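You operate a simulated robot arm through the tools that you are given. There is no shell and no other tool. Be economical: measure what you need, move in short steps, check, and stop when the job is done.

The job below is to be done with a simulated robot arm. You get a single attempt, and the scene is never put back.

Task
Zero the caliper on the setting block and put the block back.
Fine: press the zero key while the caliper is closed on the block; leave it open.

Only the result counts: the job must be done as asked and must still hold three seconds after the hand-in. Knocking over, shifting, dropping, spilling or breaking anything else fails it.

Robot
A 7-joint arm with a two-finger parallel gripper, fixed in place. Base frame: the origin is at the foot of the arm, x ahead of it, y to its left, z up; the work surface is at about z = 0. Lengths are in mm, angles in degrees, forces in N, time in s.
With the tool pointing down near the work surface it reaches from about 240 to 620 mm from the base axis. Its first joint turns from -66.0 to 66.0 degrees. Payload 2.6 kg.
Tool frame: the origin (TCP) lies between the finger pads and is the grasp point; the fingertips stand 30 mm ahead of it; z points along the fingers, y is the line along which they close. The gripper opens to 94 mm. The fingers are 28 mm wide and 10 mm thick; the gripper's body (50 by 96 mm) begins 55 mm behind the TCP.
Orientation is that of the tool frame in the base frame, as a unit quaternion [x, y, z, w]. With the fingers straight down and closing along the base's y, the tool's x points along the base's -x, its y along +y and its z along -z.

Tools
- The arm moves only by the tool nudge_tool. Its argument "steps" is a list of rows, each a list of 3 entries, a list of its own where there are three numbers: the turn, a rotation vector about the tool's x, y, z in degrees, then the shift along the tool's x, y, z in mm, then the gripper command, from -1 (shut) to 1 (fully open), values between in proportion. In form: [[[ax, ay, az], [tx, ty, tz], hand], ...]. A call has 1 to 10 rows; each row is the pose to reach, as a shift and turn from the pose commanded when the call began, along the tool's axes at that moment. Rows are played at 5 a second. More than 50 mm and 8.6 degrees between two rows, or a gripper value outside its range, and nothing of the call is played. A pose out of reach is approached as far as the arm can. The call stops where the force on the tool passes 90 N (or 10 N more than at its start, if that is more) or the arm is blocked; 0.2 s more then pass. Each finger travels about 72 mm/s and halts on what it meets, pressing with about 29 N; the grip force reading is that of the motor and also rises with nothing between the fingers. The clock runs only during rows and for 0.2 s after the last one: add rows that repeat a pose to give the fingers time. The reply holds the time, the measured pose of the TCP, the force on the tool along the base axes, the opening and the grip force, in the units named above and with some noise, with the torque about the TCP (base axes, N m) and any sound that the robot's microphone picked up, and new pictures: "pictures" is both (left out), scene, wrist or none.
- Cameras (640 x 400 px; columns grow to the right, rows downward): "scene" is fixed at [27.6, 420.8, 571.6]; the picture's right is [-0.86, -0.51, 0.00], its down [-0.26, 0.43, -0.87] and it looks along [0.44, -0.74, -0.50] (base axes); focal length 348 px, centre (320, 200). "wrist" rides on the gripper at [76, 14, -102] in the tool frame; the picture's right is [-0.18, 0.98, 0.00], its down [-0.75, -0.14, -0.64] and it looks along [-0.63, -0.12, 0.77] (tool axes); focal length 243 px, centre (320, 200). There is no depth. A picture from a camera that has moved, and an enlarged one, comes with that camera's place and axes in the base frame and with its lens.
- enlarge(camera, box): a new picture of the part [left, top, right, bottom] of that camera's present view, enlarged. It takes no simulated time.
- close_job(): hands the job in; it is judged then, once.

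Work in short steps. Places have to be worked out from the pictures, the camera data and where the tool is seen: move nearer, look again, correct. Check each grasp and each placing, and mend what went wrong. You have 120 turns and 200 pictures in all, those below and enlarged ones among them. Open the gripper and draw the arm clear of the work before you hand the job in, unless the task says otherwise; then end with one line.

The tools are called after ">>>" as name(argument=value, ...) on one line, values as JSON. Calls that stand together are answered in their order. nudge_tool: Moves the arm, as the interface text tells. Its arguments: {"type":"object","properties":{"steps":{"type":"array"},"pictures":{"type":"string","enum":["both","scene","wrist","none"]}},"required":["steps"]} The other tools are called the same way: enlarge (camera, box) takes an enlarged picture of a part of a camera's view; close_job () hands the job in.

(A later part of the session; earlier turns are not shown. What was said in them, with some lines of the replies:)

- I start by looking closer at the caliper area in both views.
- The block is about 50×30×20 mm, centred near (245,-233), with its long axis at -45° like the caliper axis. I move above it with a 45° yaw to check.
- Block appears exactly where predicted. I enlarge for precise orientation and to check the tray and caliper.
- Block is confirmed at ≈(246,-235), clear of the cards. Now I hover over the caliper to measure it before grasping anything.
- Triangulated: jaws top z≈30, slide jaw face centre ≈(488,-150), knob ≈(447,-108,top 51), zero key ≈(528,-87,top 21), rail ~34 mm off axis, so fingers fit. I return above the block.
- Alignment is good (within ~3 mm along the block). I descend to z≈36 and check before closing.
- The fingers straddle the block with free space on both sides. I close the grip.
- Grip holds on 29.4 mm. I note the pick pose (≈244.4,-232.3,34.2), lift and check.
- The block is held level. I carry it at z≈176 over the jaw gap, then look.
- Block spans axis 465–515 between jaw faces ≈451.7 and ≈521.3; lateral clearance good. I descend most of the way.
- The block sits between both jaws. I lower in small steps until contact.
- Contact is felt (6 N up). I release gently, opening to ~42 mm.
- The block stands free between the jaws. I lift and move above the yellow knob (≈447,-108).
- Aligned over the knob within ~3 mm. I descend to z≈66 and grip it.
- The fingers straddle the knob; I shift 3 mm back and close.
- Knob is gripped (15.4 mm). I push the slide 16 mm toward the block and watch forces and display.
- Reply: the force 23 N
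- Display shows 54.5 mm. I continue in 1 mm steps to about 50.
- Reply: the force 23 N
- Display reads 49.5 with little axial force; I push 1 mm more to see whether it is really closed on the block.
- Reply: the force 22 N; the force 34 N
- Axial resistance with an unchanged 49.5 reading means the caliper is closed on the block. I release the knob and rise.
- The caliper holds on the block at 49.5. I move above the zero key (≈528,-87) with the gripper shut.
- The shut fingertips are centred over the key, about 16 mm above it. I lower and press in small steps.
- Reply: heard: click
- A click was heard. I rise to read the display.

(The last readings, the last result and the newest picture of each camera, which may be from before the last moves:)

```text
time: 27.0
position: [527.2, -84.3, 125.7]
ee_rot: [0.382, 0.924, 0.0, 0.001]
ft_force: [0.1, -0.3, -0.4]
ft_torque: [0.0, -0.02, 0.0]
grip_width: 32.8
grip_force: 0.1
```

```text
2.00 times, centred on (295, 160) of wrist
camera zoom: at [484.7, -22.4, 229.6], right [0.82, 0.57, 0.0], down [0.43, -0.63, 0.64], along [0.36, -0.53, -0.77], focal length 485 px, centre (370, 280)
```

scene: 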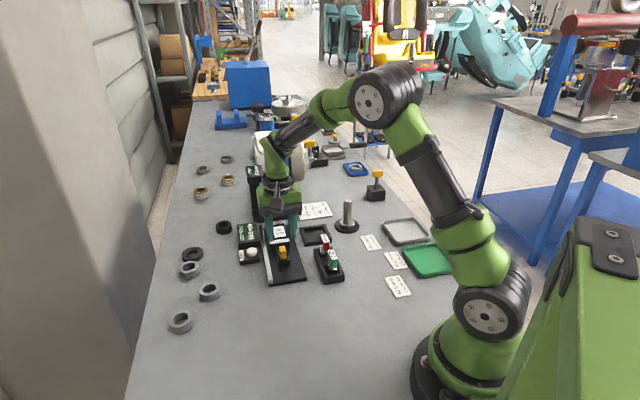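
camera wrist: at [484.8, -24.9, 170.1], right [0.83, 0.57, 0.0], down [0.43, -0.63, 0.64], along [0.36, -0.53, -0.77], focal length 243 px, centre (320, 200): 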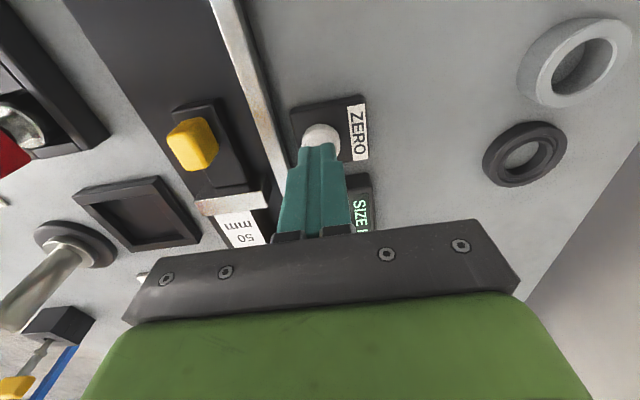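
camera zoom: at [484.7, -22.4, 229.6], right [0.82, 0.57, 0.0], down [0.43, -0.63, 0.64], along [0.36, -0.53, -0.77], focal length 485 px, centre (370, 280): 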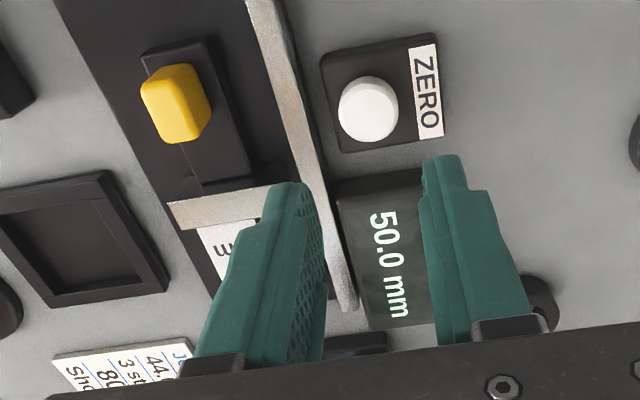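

The display now reads 50.0 mm: zeroed. I return to the knob to open the caliper.

>>> nudge_tool(steps=[[[0, 0, 0], [9, -24, 0], -0.1], [[0, 0, 0], [18, -48, 0], -0.1], [[0, 0, 0], [27.5, -71.3, 0], -0.1], [[0, 0, 0], [27.5, -71.3, 30], -0.1], [[0, 0, 0], [27.5, -71.3, 50], -0.1], [[0, 0, 0], [27.5, -71.3, 60], -0.1], [[0, 0, 0], [27.5, -71.3, 60], -0.1]], pictures="wrist")

>>> enlarge(camera="scene", box=[230, 205, 310, 285])

```text
time: 28.6
position: [457.9, -117.0, 66.6]
ee_rot: [0.382, 0.924, 0.0, 0.001]
ft_force: [0.1, 0.4, -0.2]
ft_torque: [0.0, -0.01, 0.0]
grip_width: 42.3
grip_force: 0.1
camera wrist: at [415.1, -54.5, 169.0], right [0.83, 0.56, 0.0], down [0.43, -0.63, 0.64], along [0.36, -0.53, -0.77], focal length 243 px, centre (320, 200)
```

wrist: 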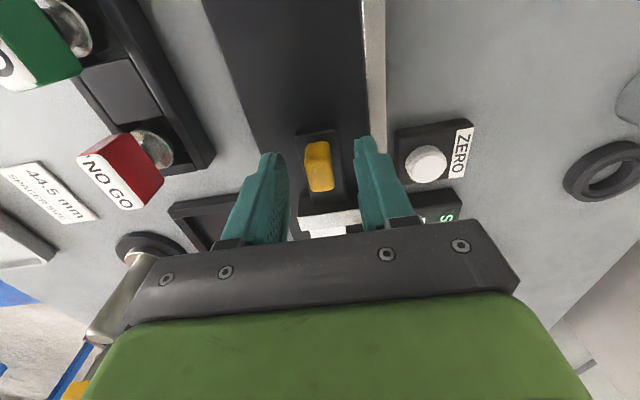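

```text
5.00 times, centred on (270, 245) of scene
camera zoom: at [27.6, 420.8, 571.6], right [-0.86, -0.51, 0.0], down [-0.26, 0.43, -0.87], along [0.44, -0.74, -0.5], focal length 1739 px, centre (570, -25)
```

zoom: 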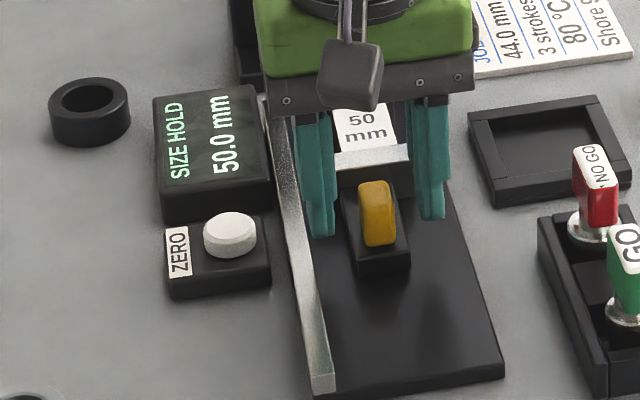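

Fingers straddle the knob. I grip and pull the slide back 20 mm.

>>> nudge_tool(steps=[[[0, 0, 0], [0, 0, 0], -0.9], [[0, 0, 0], [0, 0, 0], -0.9], [[0, 0, 0], [0, 0, 0], -0.9], [[0, 0, 0], [4, 0, 0], -0.9], [[0, 0, 0], [8, 0, 0], -0.9], [[0, 0, 0], [12, 0, 0], -0.9], [[0, 0, 0], [16, 0, 0], -0.9], [[0, 0, 0], [20, 0, 0], -0.9], [[0, 0, 0], [20, 0, 0], -0.9]], pictures="none")

>>> enlarge(camera="scene", box=[230, 205, 310, 285])

```text
time: 30.6
position: [443.3, -104.0, 66.6]
ee_rot: [0.383, 0.924, 0.0, 0.0]
ft_force: [2.3, -3.9, -6.7]
ft_torque: [0.41, 0.43, -0.06]
grip_width: 15.4
grip_force: 44.8
```

```text
5.00 times, centred on (270, 245) of scene
camera zoom: at [27.7, 420.8, 571.6], right [-0.86, -0.51, 0.0], down [-0.26, 0.43, -0.87], along [0.44, -0.74, -0.5], focal length 1739 px, centre (570, -25)
```

zoom: 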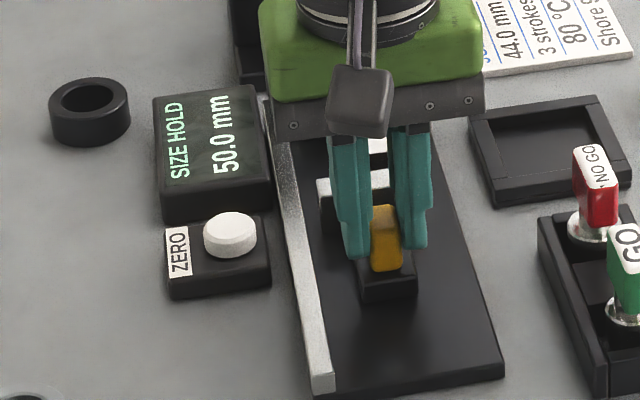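

The slide moved back (display holds 50.0). I release, rise and check the block.

>>> nudge_tool(steps=[[[0, 0, 0], [0, 0, 0], -0.1], [[0, 0, 0], [0, 0, 0], -0.1], [[0, 0, 0], [0, 0, 0], -0.1], [[0, 0, 0], [0, 0, -30], -0.1], [[0, 0, 0], [0, 0, -60], -0.1], [[0, 0, 0], [0, 0, -60], -0.1]], pictures="wrist")

>>> enlarge(camera="scene", box=[230, 205, 310, 285])

>>> enlarge(camera="wrist", box=[240, 90, 440, 250])

```text
time: 32.0
position: [442.1, -102.4, 127.0]
ee_rot: [0.383, 0.924, 0.0, 0.0]
ft_force: [0.3, 0.4, 0.1]
ft_torque: [0.02, 0.01, -0.02]
grip_width: 42.0
grip_force: 0.0
camera wrist: at [399.7, -39.9, 229.2], right [0.82, 0.57, 0.0], down [0.43, -0.63, 0.64], along [0.36, -0.53, -0.77], focal length 243 px, centre (320, 200)
```

wrist: 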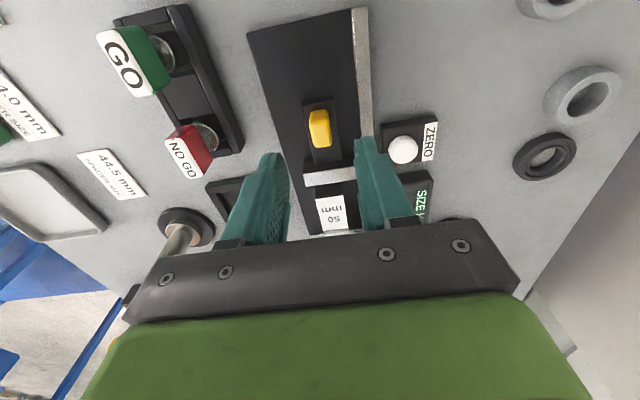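

```text
5.00 times, centred on (270, 245) of scene
camera zoom: at [27.6, 420.8, 571.6], right [-0.86, -0.51, 0.0], down [-0.26, 0.43, -0.87], along [0.44, -0.74, -0.5], focal length 1739 px, centre (570, -25)
```

zoom: 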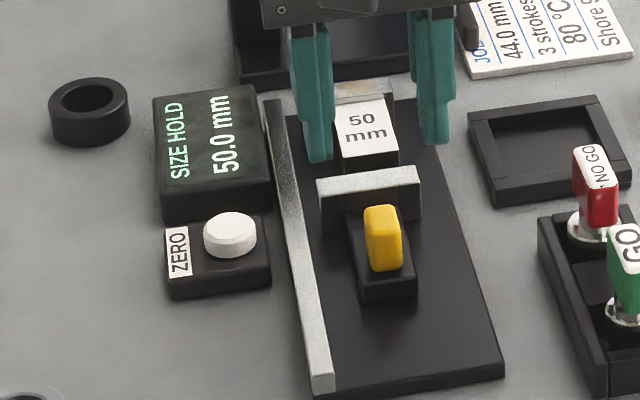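

```text
2.50 times, centred on (340, 170) of wrist
camera zoom: at [399.7, -39.9, 229.2], right [0.82, 0.57, 0.0], down [0.43, -0.63, 0.64], along [0.36, -0.53, -0.77], focal length 606 px, centre (270, 275)
```

zoom: 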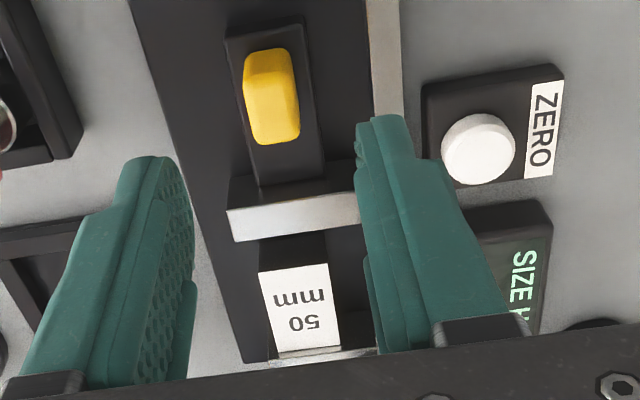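

The caliper is open and the block is free, resting by the fixed jaw. I move above it.

>>> nudge_tool(steps=[[[0, 0, 0], [-35, -2, 0], -0.1], [[0, 0, 0], [-70, -4, 0], -0.1], [[0, 0, 0], [-107, -5.5, 0], -0.1], [[0, 0, 0], [-107, -5.5, 25], -0.1], [[0, 0, 0], [-107, -5.5, 40], -0.1], [[0, 0, 0], [-107, -5.5, 40], -0.1]], pictures="wrist")

>>> enlarge(camera="wrist", box=[220, 60, 420, 260])

>>> enlarge(camera="scene", box=[230, 195, 310, 275])

```text
time: 33.4
position: [514.3, -182.3, 86.7]
ee_rot: [0.383, 0.924, 0.0, 0.0]
ft_force: [1.1, -0.5, 0.3]
ft_torque: [0.0, 0.0, -0.01]
grip_width: 42.3
grip_force: 0.1
camera wrist: at [471.3, -119.2, 188.7], right [0.83, 0.56, 0.0], down [0.43, -0.63, 0.64], along [0.36, -0.53, -0.77], focal length 243 px, centre (320, 200)
```

wrist: 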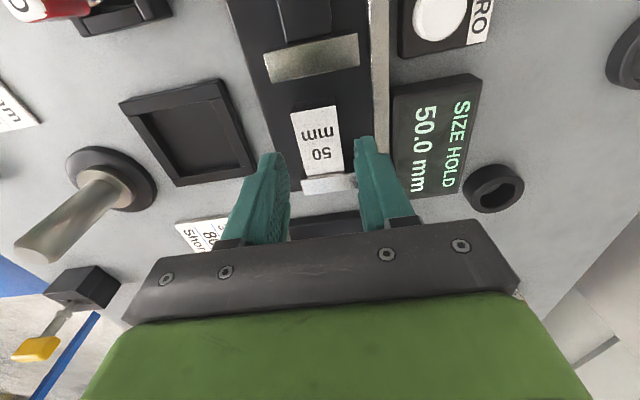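

```text
2.00 times, centred on (320, 160) of wrist
camera zoom: at [471.3, -119.2, 188.7], right [0.83, 0.56, 0.0], down [0.43, -0.63, 0.64], along [0.36, -0.53, -0.77], focal length 485 px, centre (320, 280)
```

zoom: 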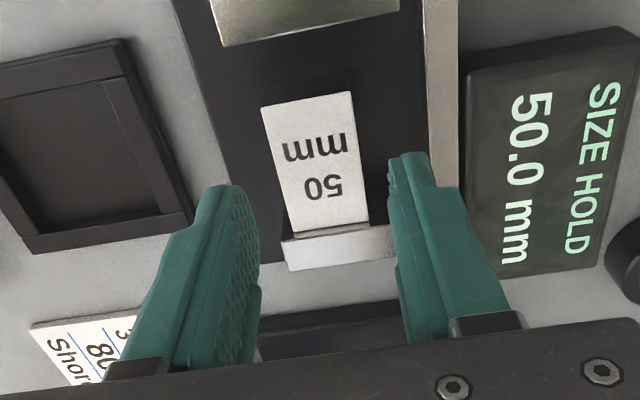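

```text
5.00 times, centred on (270, 235) of scene
camera zoom: at [27.6, 420.8, 571.6], right [-0.86, -0.51, 0.0], down [-0.26, 0.43, -0.87], along [0.44, -0.74, -0.5], focal length 1739 px, centre (570, 25)
```

zoom: 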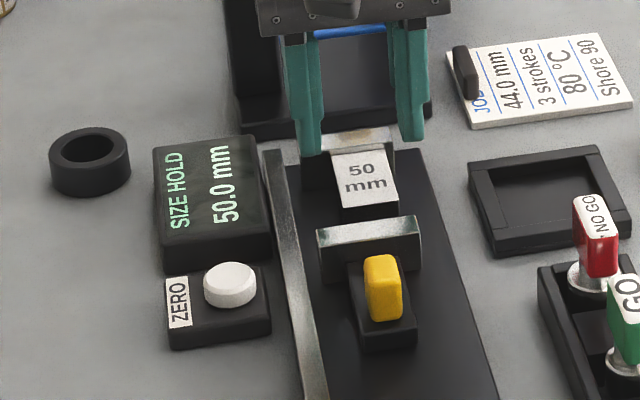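

Fingers are centred over the block. I descend to the release height and grip.

>>> nudge_tool(steps=[[[0, 0, 0], [0, -0.5, 20], -0.1], [[0, 0, 0], [0, -0.5, 35], -0.1], [[0, 0, 0], [0, -0.5, 42], -0.1], [[0, 0, 0], [0, -0.5, 42], -0.1], [[0, 0, 0], [0, -0.5, 42], -0.6], [[0, 0, 0], [0, -0.5, 42], -0.6], [[0, 0, 0], [0, -0.5, 42], -0.6]], pictures="wrist")

```text
time: 35.0
position: [514.5, -182.8, 44.1]
ee_rot: [0.383, 0.924, 0.0, -0.001]
ft_force: [-0.1, 0.3, -0.4]
ft_torque: [0.01, 0.02, -0.01]
grip_width: 29.7
grip_force: 28.6
camera wrist: at [472.0, -120.1, 147.0], right [0.82, 0.57, 0.0], down [0.43, -0.63, 0.64], along [0.36, -0.53, -0.77], focal length 243 px, centre (320, 200)
```

wrist: 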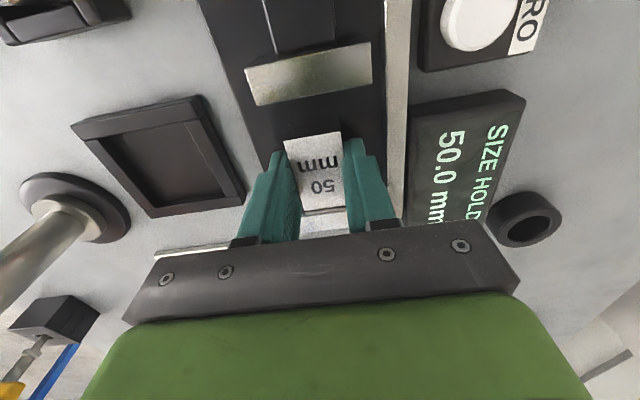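

Gripped at 29.7 mm with the same hold as before. I ease 2 mm off the jaw and lift.

>>> nudge_tool(steps=[[[0, 0, 0], [2, 0, -1], -0.6], [[0, 0, 0], [3, 0, -15], -0.6], [[0, 0, 0], [3, 0, -50], -0.6], [[0, 0, 0], [3, 0, -95], -0.6], [[0, 0, 0], [3, 0, -135], -0.6], [[0, 0, 0], [3, 0, -135], -0.6]])

>>> enlarge(camera="scene", box=[230, 185, 330, 285])

```text
time: 36.4
position: [510.6, -181.7, 179.5]
ee_rot: [0.383, 0.924, 0.0, 0.0]
ft_force: [0.1, -0.2, -2.1]
ft_torque: [0.01, 0.0, 0.02]
grip_width: 29.6
grip_force: 29.1
camera wrist: at [467.8, -117.4, 283.4], right [0.82, 0.57, 0.0], down [0.43, -0.63, 0.64], along [0.36, -0.53, -0.77], focal length 243 px, centre (320, 200)
```

scene: 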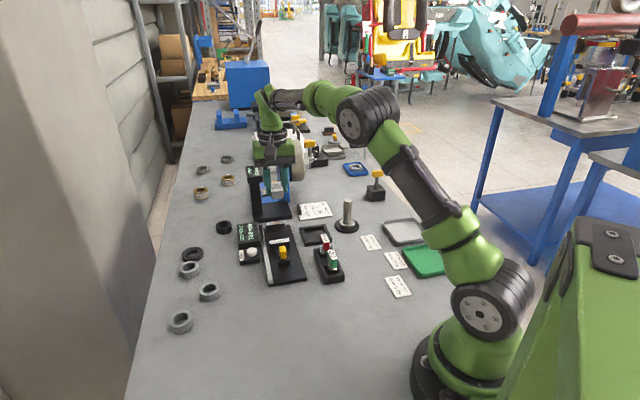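
wrist: 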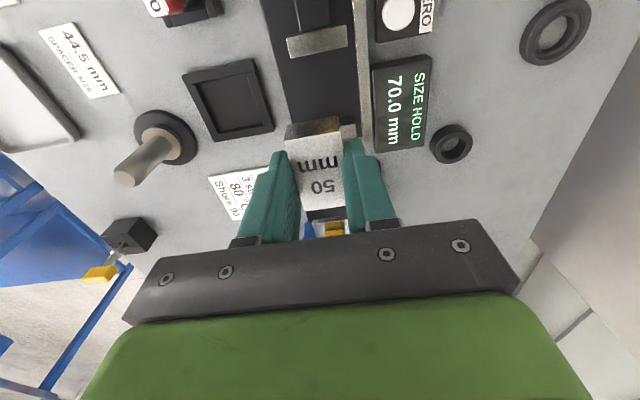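

```text
4.00 times, centred on (280, 235) of scene
camera zoom: at [27.6, 420.8, 571.6], right [-0.86, -0.51, 0.0], down [-0.26, 0.43, -0.87], along [0.44, -0.74, -0.5], focal length 1391 px, centre (480, 60)
```

zoom: 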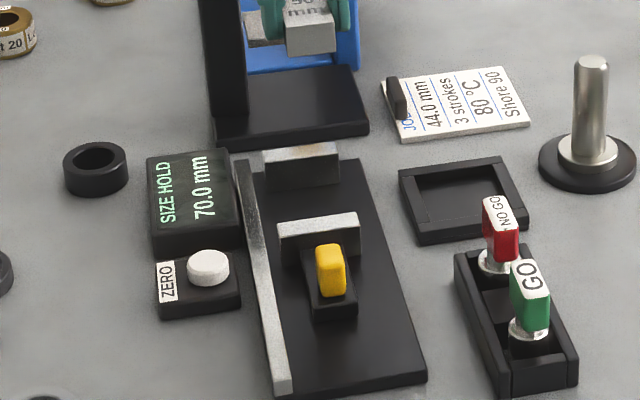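

The display is live at 70.0 mm, correctly zeroed and open. I carry the block back over its original place.

>>> nudge_tool(steps=[[[0, 0, 0], [25, -38, 0], -0.6], [[0, 0, 0], [50, -76, 0], -0.6], [[0, 0, 0], [76, -114, 0], -0.6], [[0, 0, 0], [102, -152, 0], -0.6], [[0, 0, 0], [128, -190, 0], -0.6], [[0, 0, 0], [152.8, -225.2, 0], -0.6], [[0, 0, 0], [152.8, -225.2, 45], -0.6], [[0, 0, 0], [152.8, -225.2, 85], -0.6], [[0, 0, 0], [152.8, -225.2, 85], -0.6], [[0, 0, 0], [152.8, -225.2, 85], -0.6]])

>>> enlarge(camera="wrist", box=[220, 60, 420, 260])

```text
time: 38.6
position: [247.9, -233.1, 96.6]
ee_rot: [0.382, 0.924, 0.0, 0.0]
ft_force: [-0.8, 0.2, -2.6]
ft_torque: [-0.01, 0.06, -0.01]
grip_width: 29.6
grip_force: 29.5
camera wrist: at [203.1, -170.2, 199.1], right [0.82, 0.57, 0.0], down [0.43, -0.63, 0.64], along [0.36, -0.53, -0.77], focal length 243 px, centre (320, 200)
```

scene: 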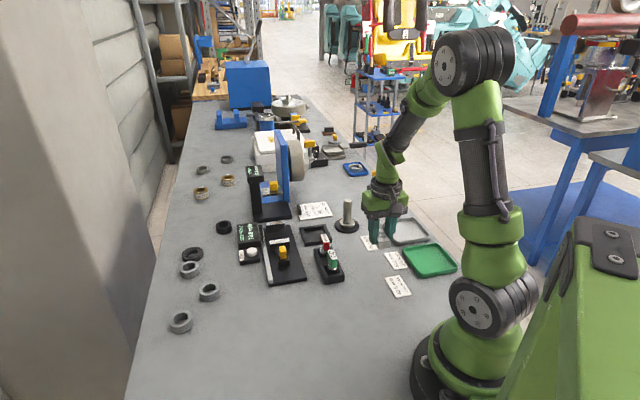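
wrist: 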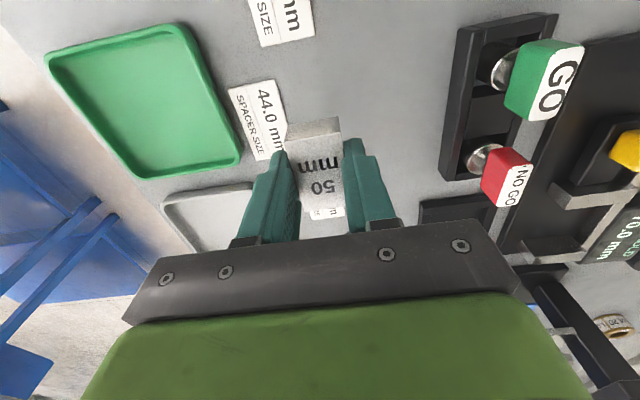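

```text
2.00 times, centred on (320, 160) of wrist
camera zoom: at [203.1, -170.2, 199.1], right [0.82, 0.57, 0.0], down [0.43, -0.63, 0.64], along [0.36, -0.53, -0.77], focal length 485 px, centre (320, 280)
```

zoom: 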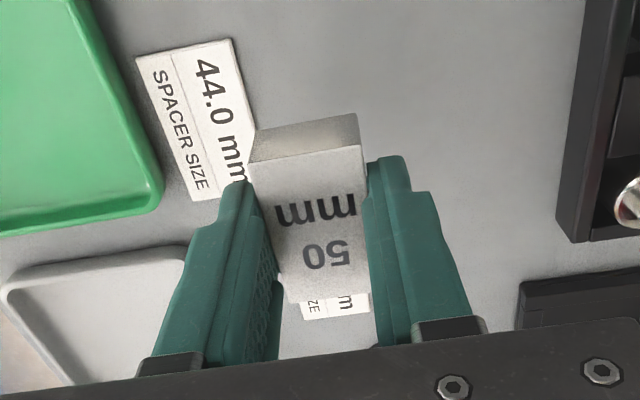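

Position is ~2 mm off in x; I correct and descend close to the surface, checking against the cards.

>>> nudge_tool(steps=[[[0, 0, 0], [1.4, -1.4, 20], -0.6], [[0, 0, 0], [1.4, -1.4, 40], -0.6], [[0, 0, 0], [1.4, -1.4, 56], -0.6], [[0, 0, 0], [1.4, -1.4, 56], -0.6]], pictures="wrist")

>>> enlarge(camera="scene", box=[350, 225, 430, 305])

```text
time: 39.6
position: [243.3, -233.0, 37.8]
ee_rot: [0.382, 0.924, 0.0, 0.0]
ft_force: [-0.5, -0.3, -2.3]
ft_torque: [-0.02, 0.01, -0.02]
grip_width: 29.6
grip_force: 29.3
camera wrist: at [200.1, -169.9, 141.5], right [0.82, 0.57, 0.0], down [0.43, -0.63, 0.64], along [0.36, -0.53, -0.77], focal length 243 px, centre (320, 200)
```

wrist: 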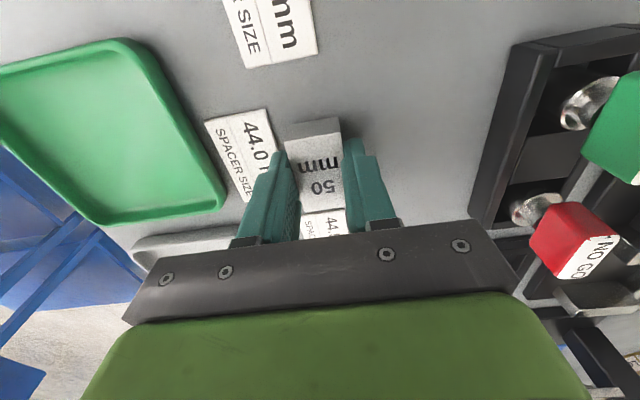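

```text
5.00 times, centred on (390, 265) of scene
camera zoom: at [27.6, 420.8, 571.6], right [-0.86, -0.51, 0.0], down [-0.26, 0.43, -0.87], along [0.44, -0.74, -0.5], focal length 1739 px, centre (-30, -125)
```

zoom: 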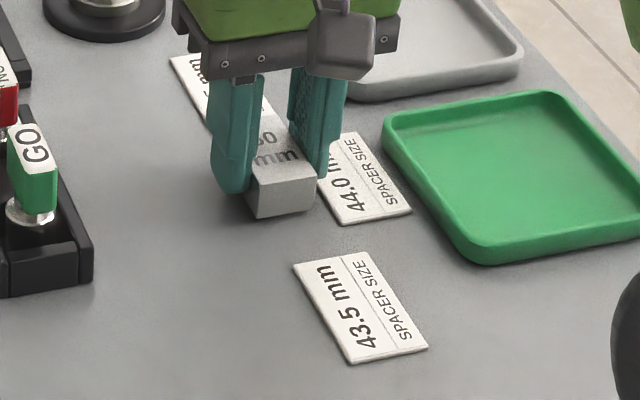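

Nearly exact; about 1.3 mm outward is needed. I lower to contact.

>>> nudge_tool(steps=[[[0, 0, 0], [-1.3, 0, 1], -0.6], [[0, 0, 0], [-1.3, 0, 2.5], -0.6], [[0, 0, 0], [-1.3, 0, 3.5], -0.6], [[0, 0, 0], [-1.3, 0, 3.5], -0.6]], pictures="none")

>>> enlarge(camera="scene", box=[350, 225, 430, 305])

```text
time: 40.6
position: [243.7, -232.3, 34.8]
ee_rot: [0.383, 0.924, 0.001, 0.0]
ft_force: [0.7, 0.4, -2.3]
ft_torque: [0.02, -0.01, 0.0]
grip_width: 29.8
grip_force: 29.2
```

```text
5.00 times, centred on (390, 265) of scene
camera zoom: at [27.6, 420.8, 571.6], right [-0.86, -0.51, 0.0], down [-0.26, 0.43, -0.87], along [0.44, -0.74, -0.5], focal length 1739 px, centre (-30, -125)
```

zoom: 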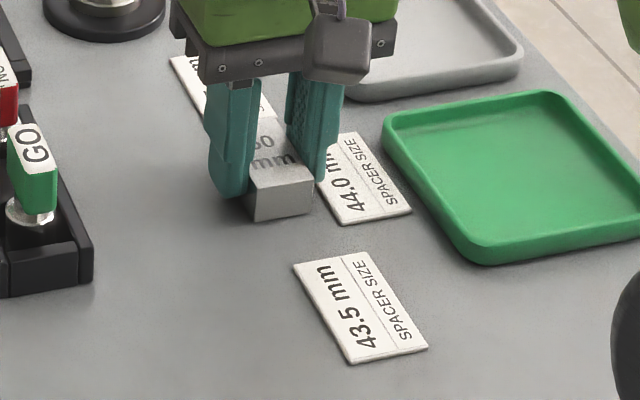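

Not yet in contact (still −2.3 N weight). I lower further by half-millimetres.

>>> nudge_tool(steps=[[[0, 0, 0], [0, 0, 0.6], -0.6], [[0, 0, 0], [0, 0, 1.2], -0.6], [[0, 0, 0], [0, 0, 1.2], -0.6]], pictures="none")

```text
time: 41.4
position: [244.8, -234.0, 32.9]
ee_rot: [0.382, 0.924, 0.0, 0.0]
ft_force: [0.2, 0.2, 0.8]
ft_torque: [0.0, 0.04, 0.0]
grip_width: 29.5
grip_force: 28.9
```

Contact reached (weight is now carried by the table). I release and rise straight up.

>>> nudge_tool(steps=[[[0, 0, 0], [0, 0, 0], -0.3], [[0, 0, 0], [0, 0, 0], -0.05], [[0, 0, 0], [0, 0, 0], -0.05], [[0, 0, 0], [0, 0, -20], -0.05], [[0, 0, 0], [0, 0, -60], -0.05], [[0, 0, 0], [0, 0, -105], -0.05], [[0, 0, 0], [0, 0, -150], 0.5], [[0, 0, 0], [0, 0, -165], 1], [[0, 0, 0], [0, 0, -165], 1]])

>>> enlarge(camera="scene", box=[350, 225, 430, 305])

>>> enlarge(camera="scene", box=[210, 190, 330, 290])

```text
time: 43.4
position: [245.3, -234.1, 197.7]
ee_rot: [0.383, 0.924, 0.0, 0.0]
ft_force: [-0.7, -0.9, 0.5]
ft_torque: [0.0, 0.02, -0.02]
grip_width: 93.8
grip_force: 0.1
camera wrist: at [201.3, -171.2, 300.9], right [0.82, 0.57, 0.0], down [0.43, -0.63, 0.64], along [0.36, -0.53, -0.77], focal length 243 px, centre (320, 200)
```

scene: 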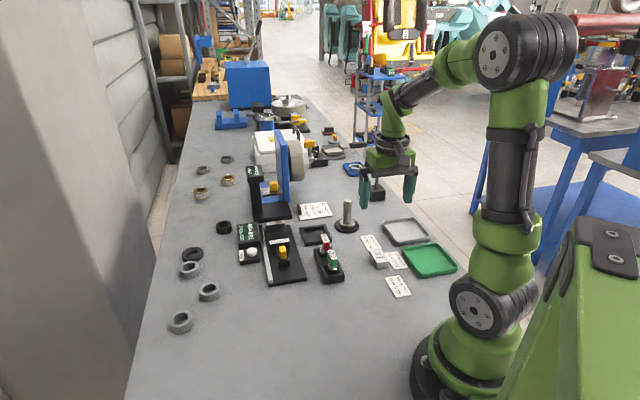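
wrist: 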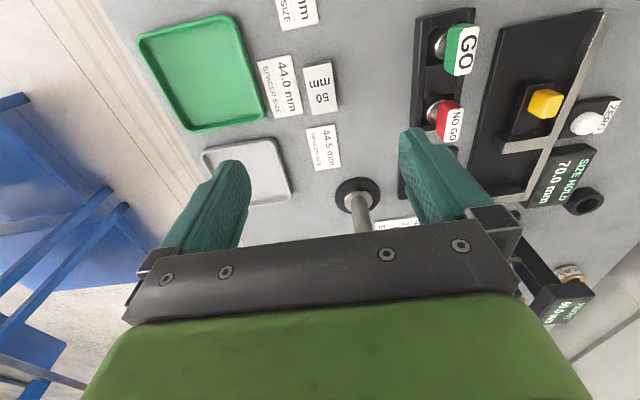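

```text
5.00 times, centred on (390, 265) of scene
camera zoom: at [27.6, 420.8, 571.6], right [-0.86, -0.51, 0.0], down [-0.26, 0.43, -0.87], along [0.44, -0.74, -0.5], focal length 1739 px, centre (-30, -125)
```

zoom: 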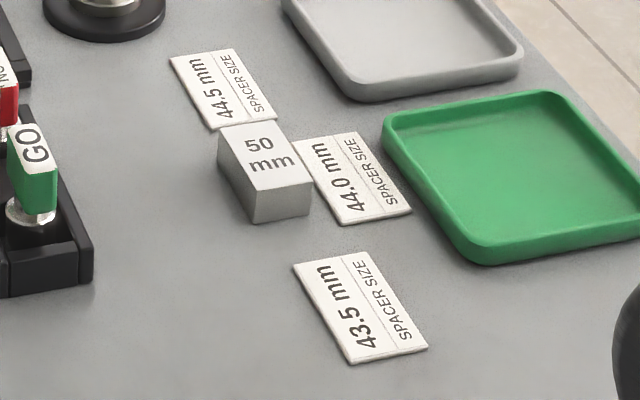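

```text
4.00 times, centred on (270, 240) of scene
camera zoom: at [27.6, 420.8, 571.6], right [-0.86, -0.51, 0.0], down [-0.26, 0.43, -0.87], along [0.44, -0.74, -0.5], focal length 1391 px, centre (520, 40)
```

zoom: 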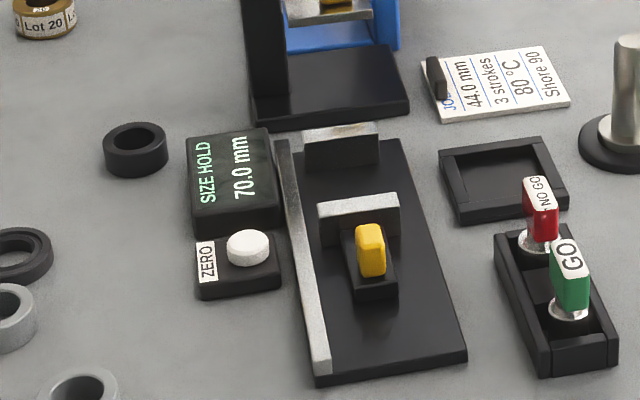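

The block is back within about 1 mm of its original place, the cards have not moved, and the caliper is open reading 70.0 mm. The gripper is open and clear, so I hand in.

>>> close_job()

```text
The job is handed in.
```

The caliper was zeroed while closed on the 50 mm block (the display went from 49.5 to 50.0 mm) and is left open at 70.0 mm; the block is back within about 1 mm of where it started.
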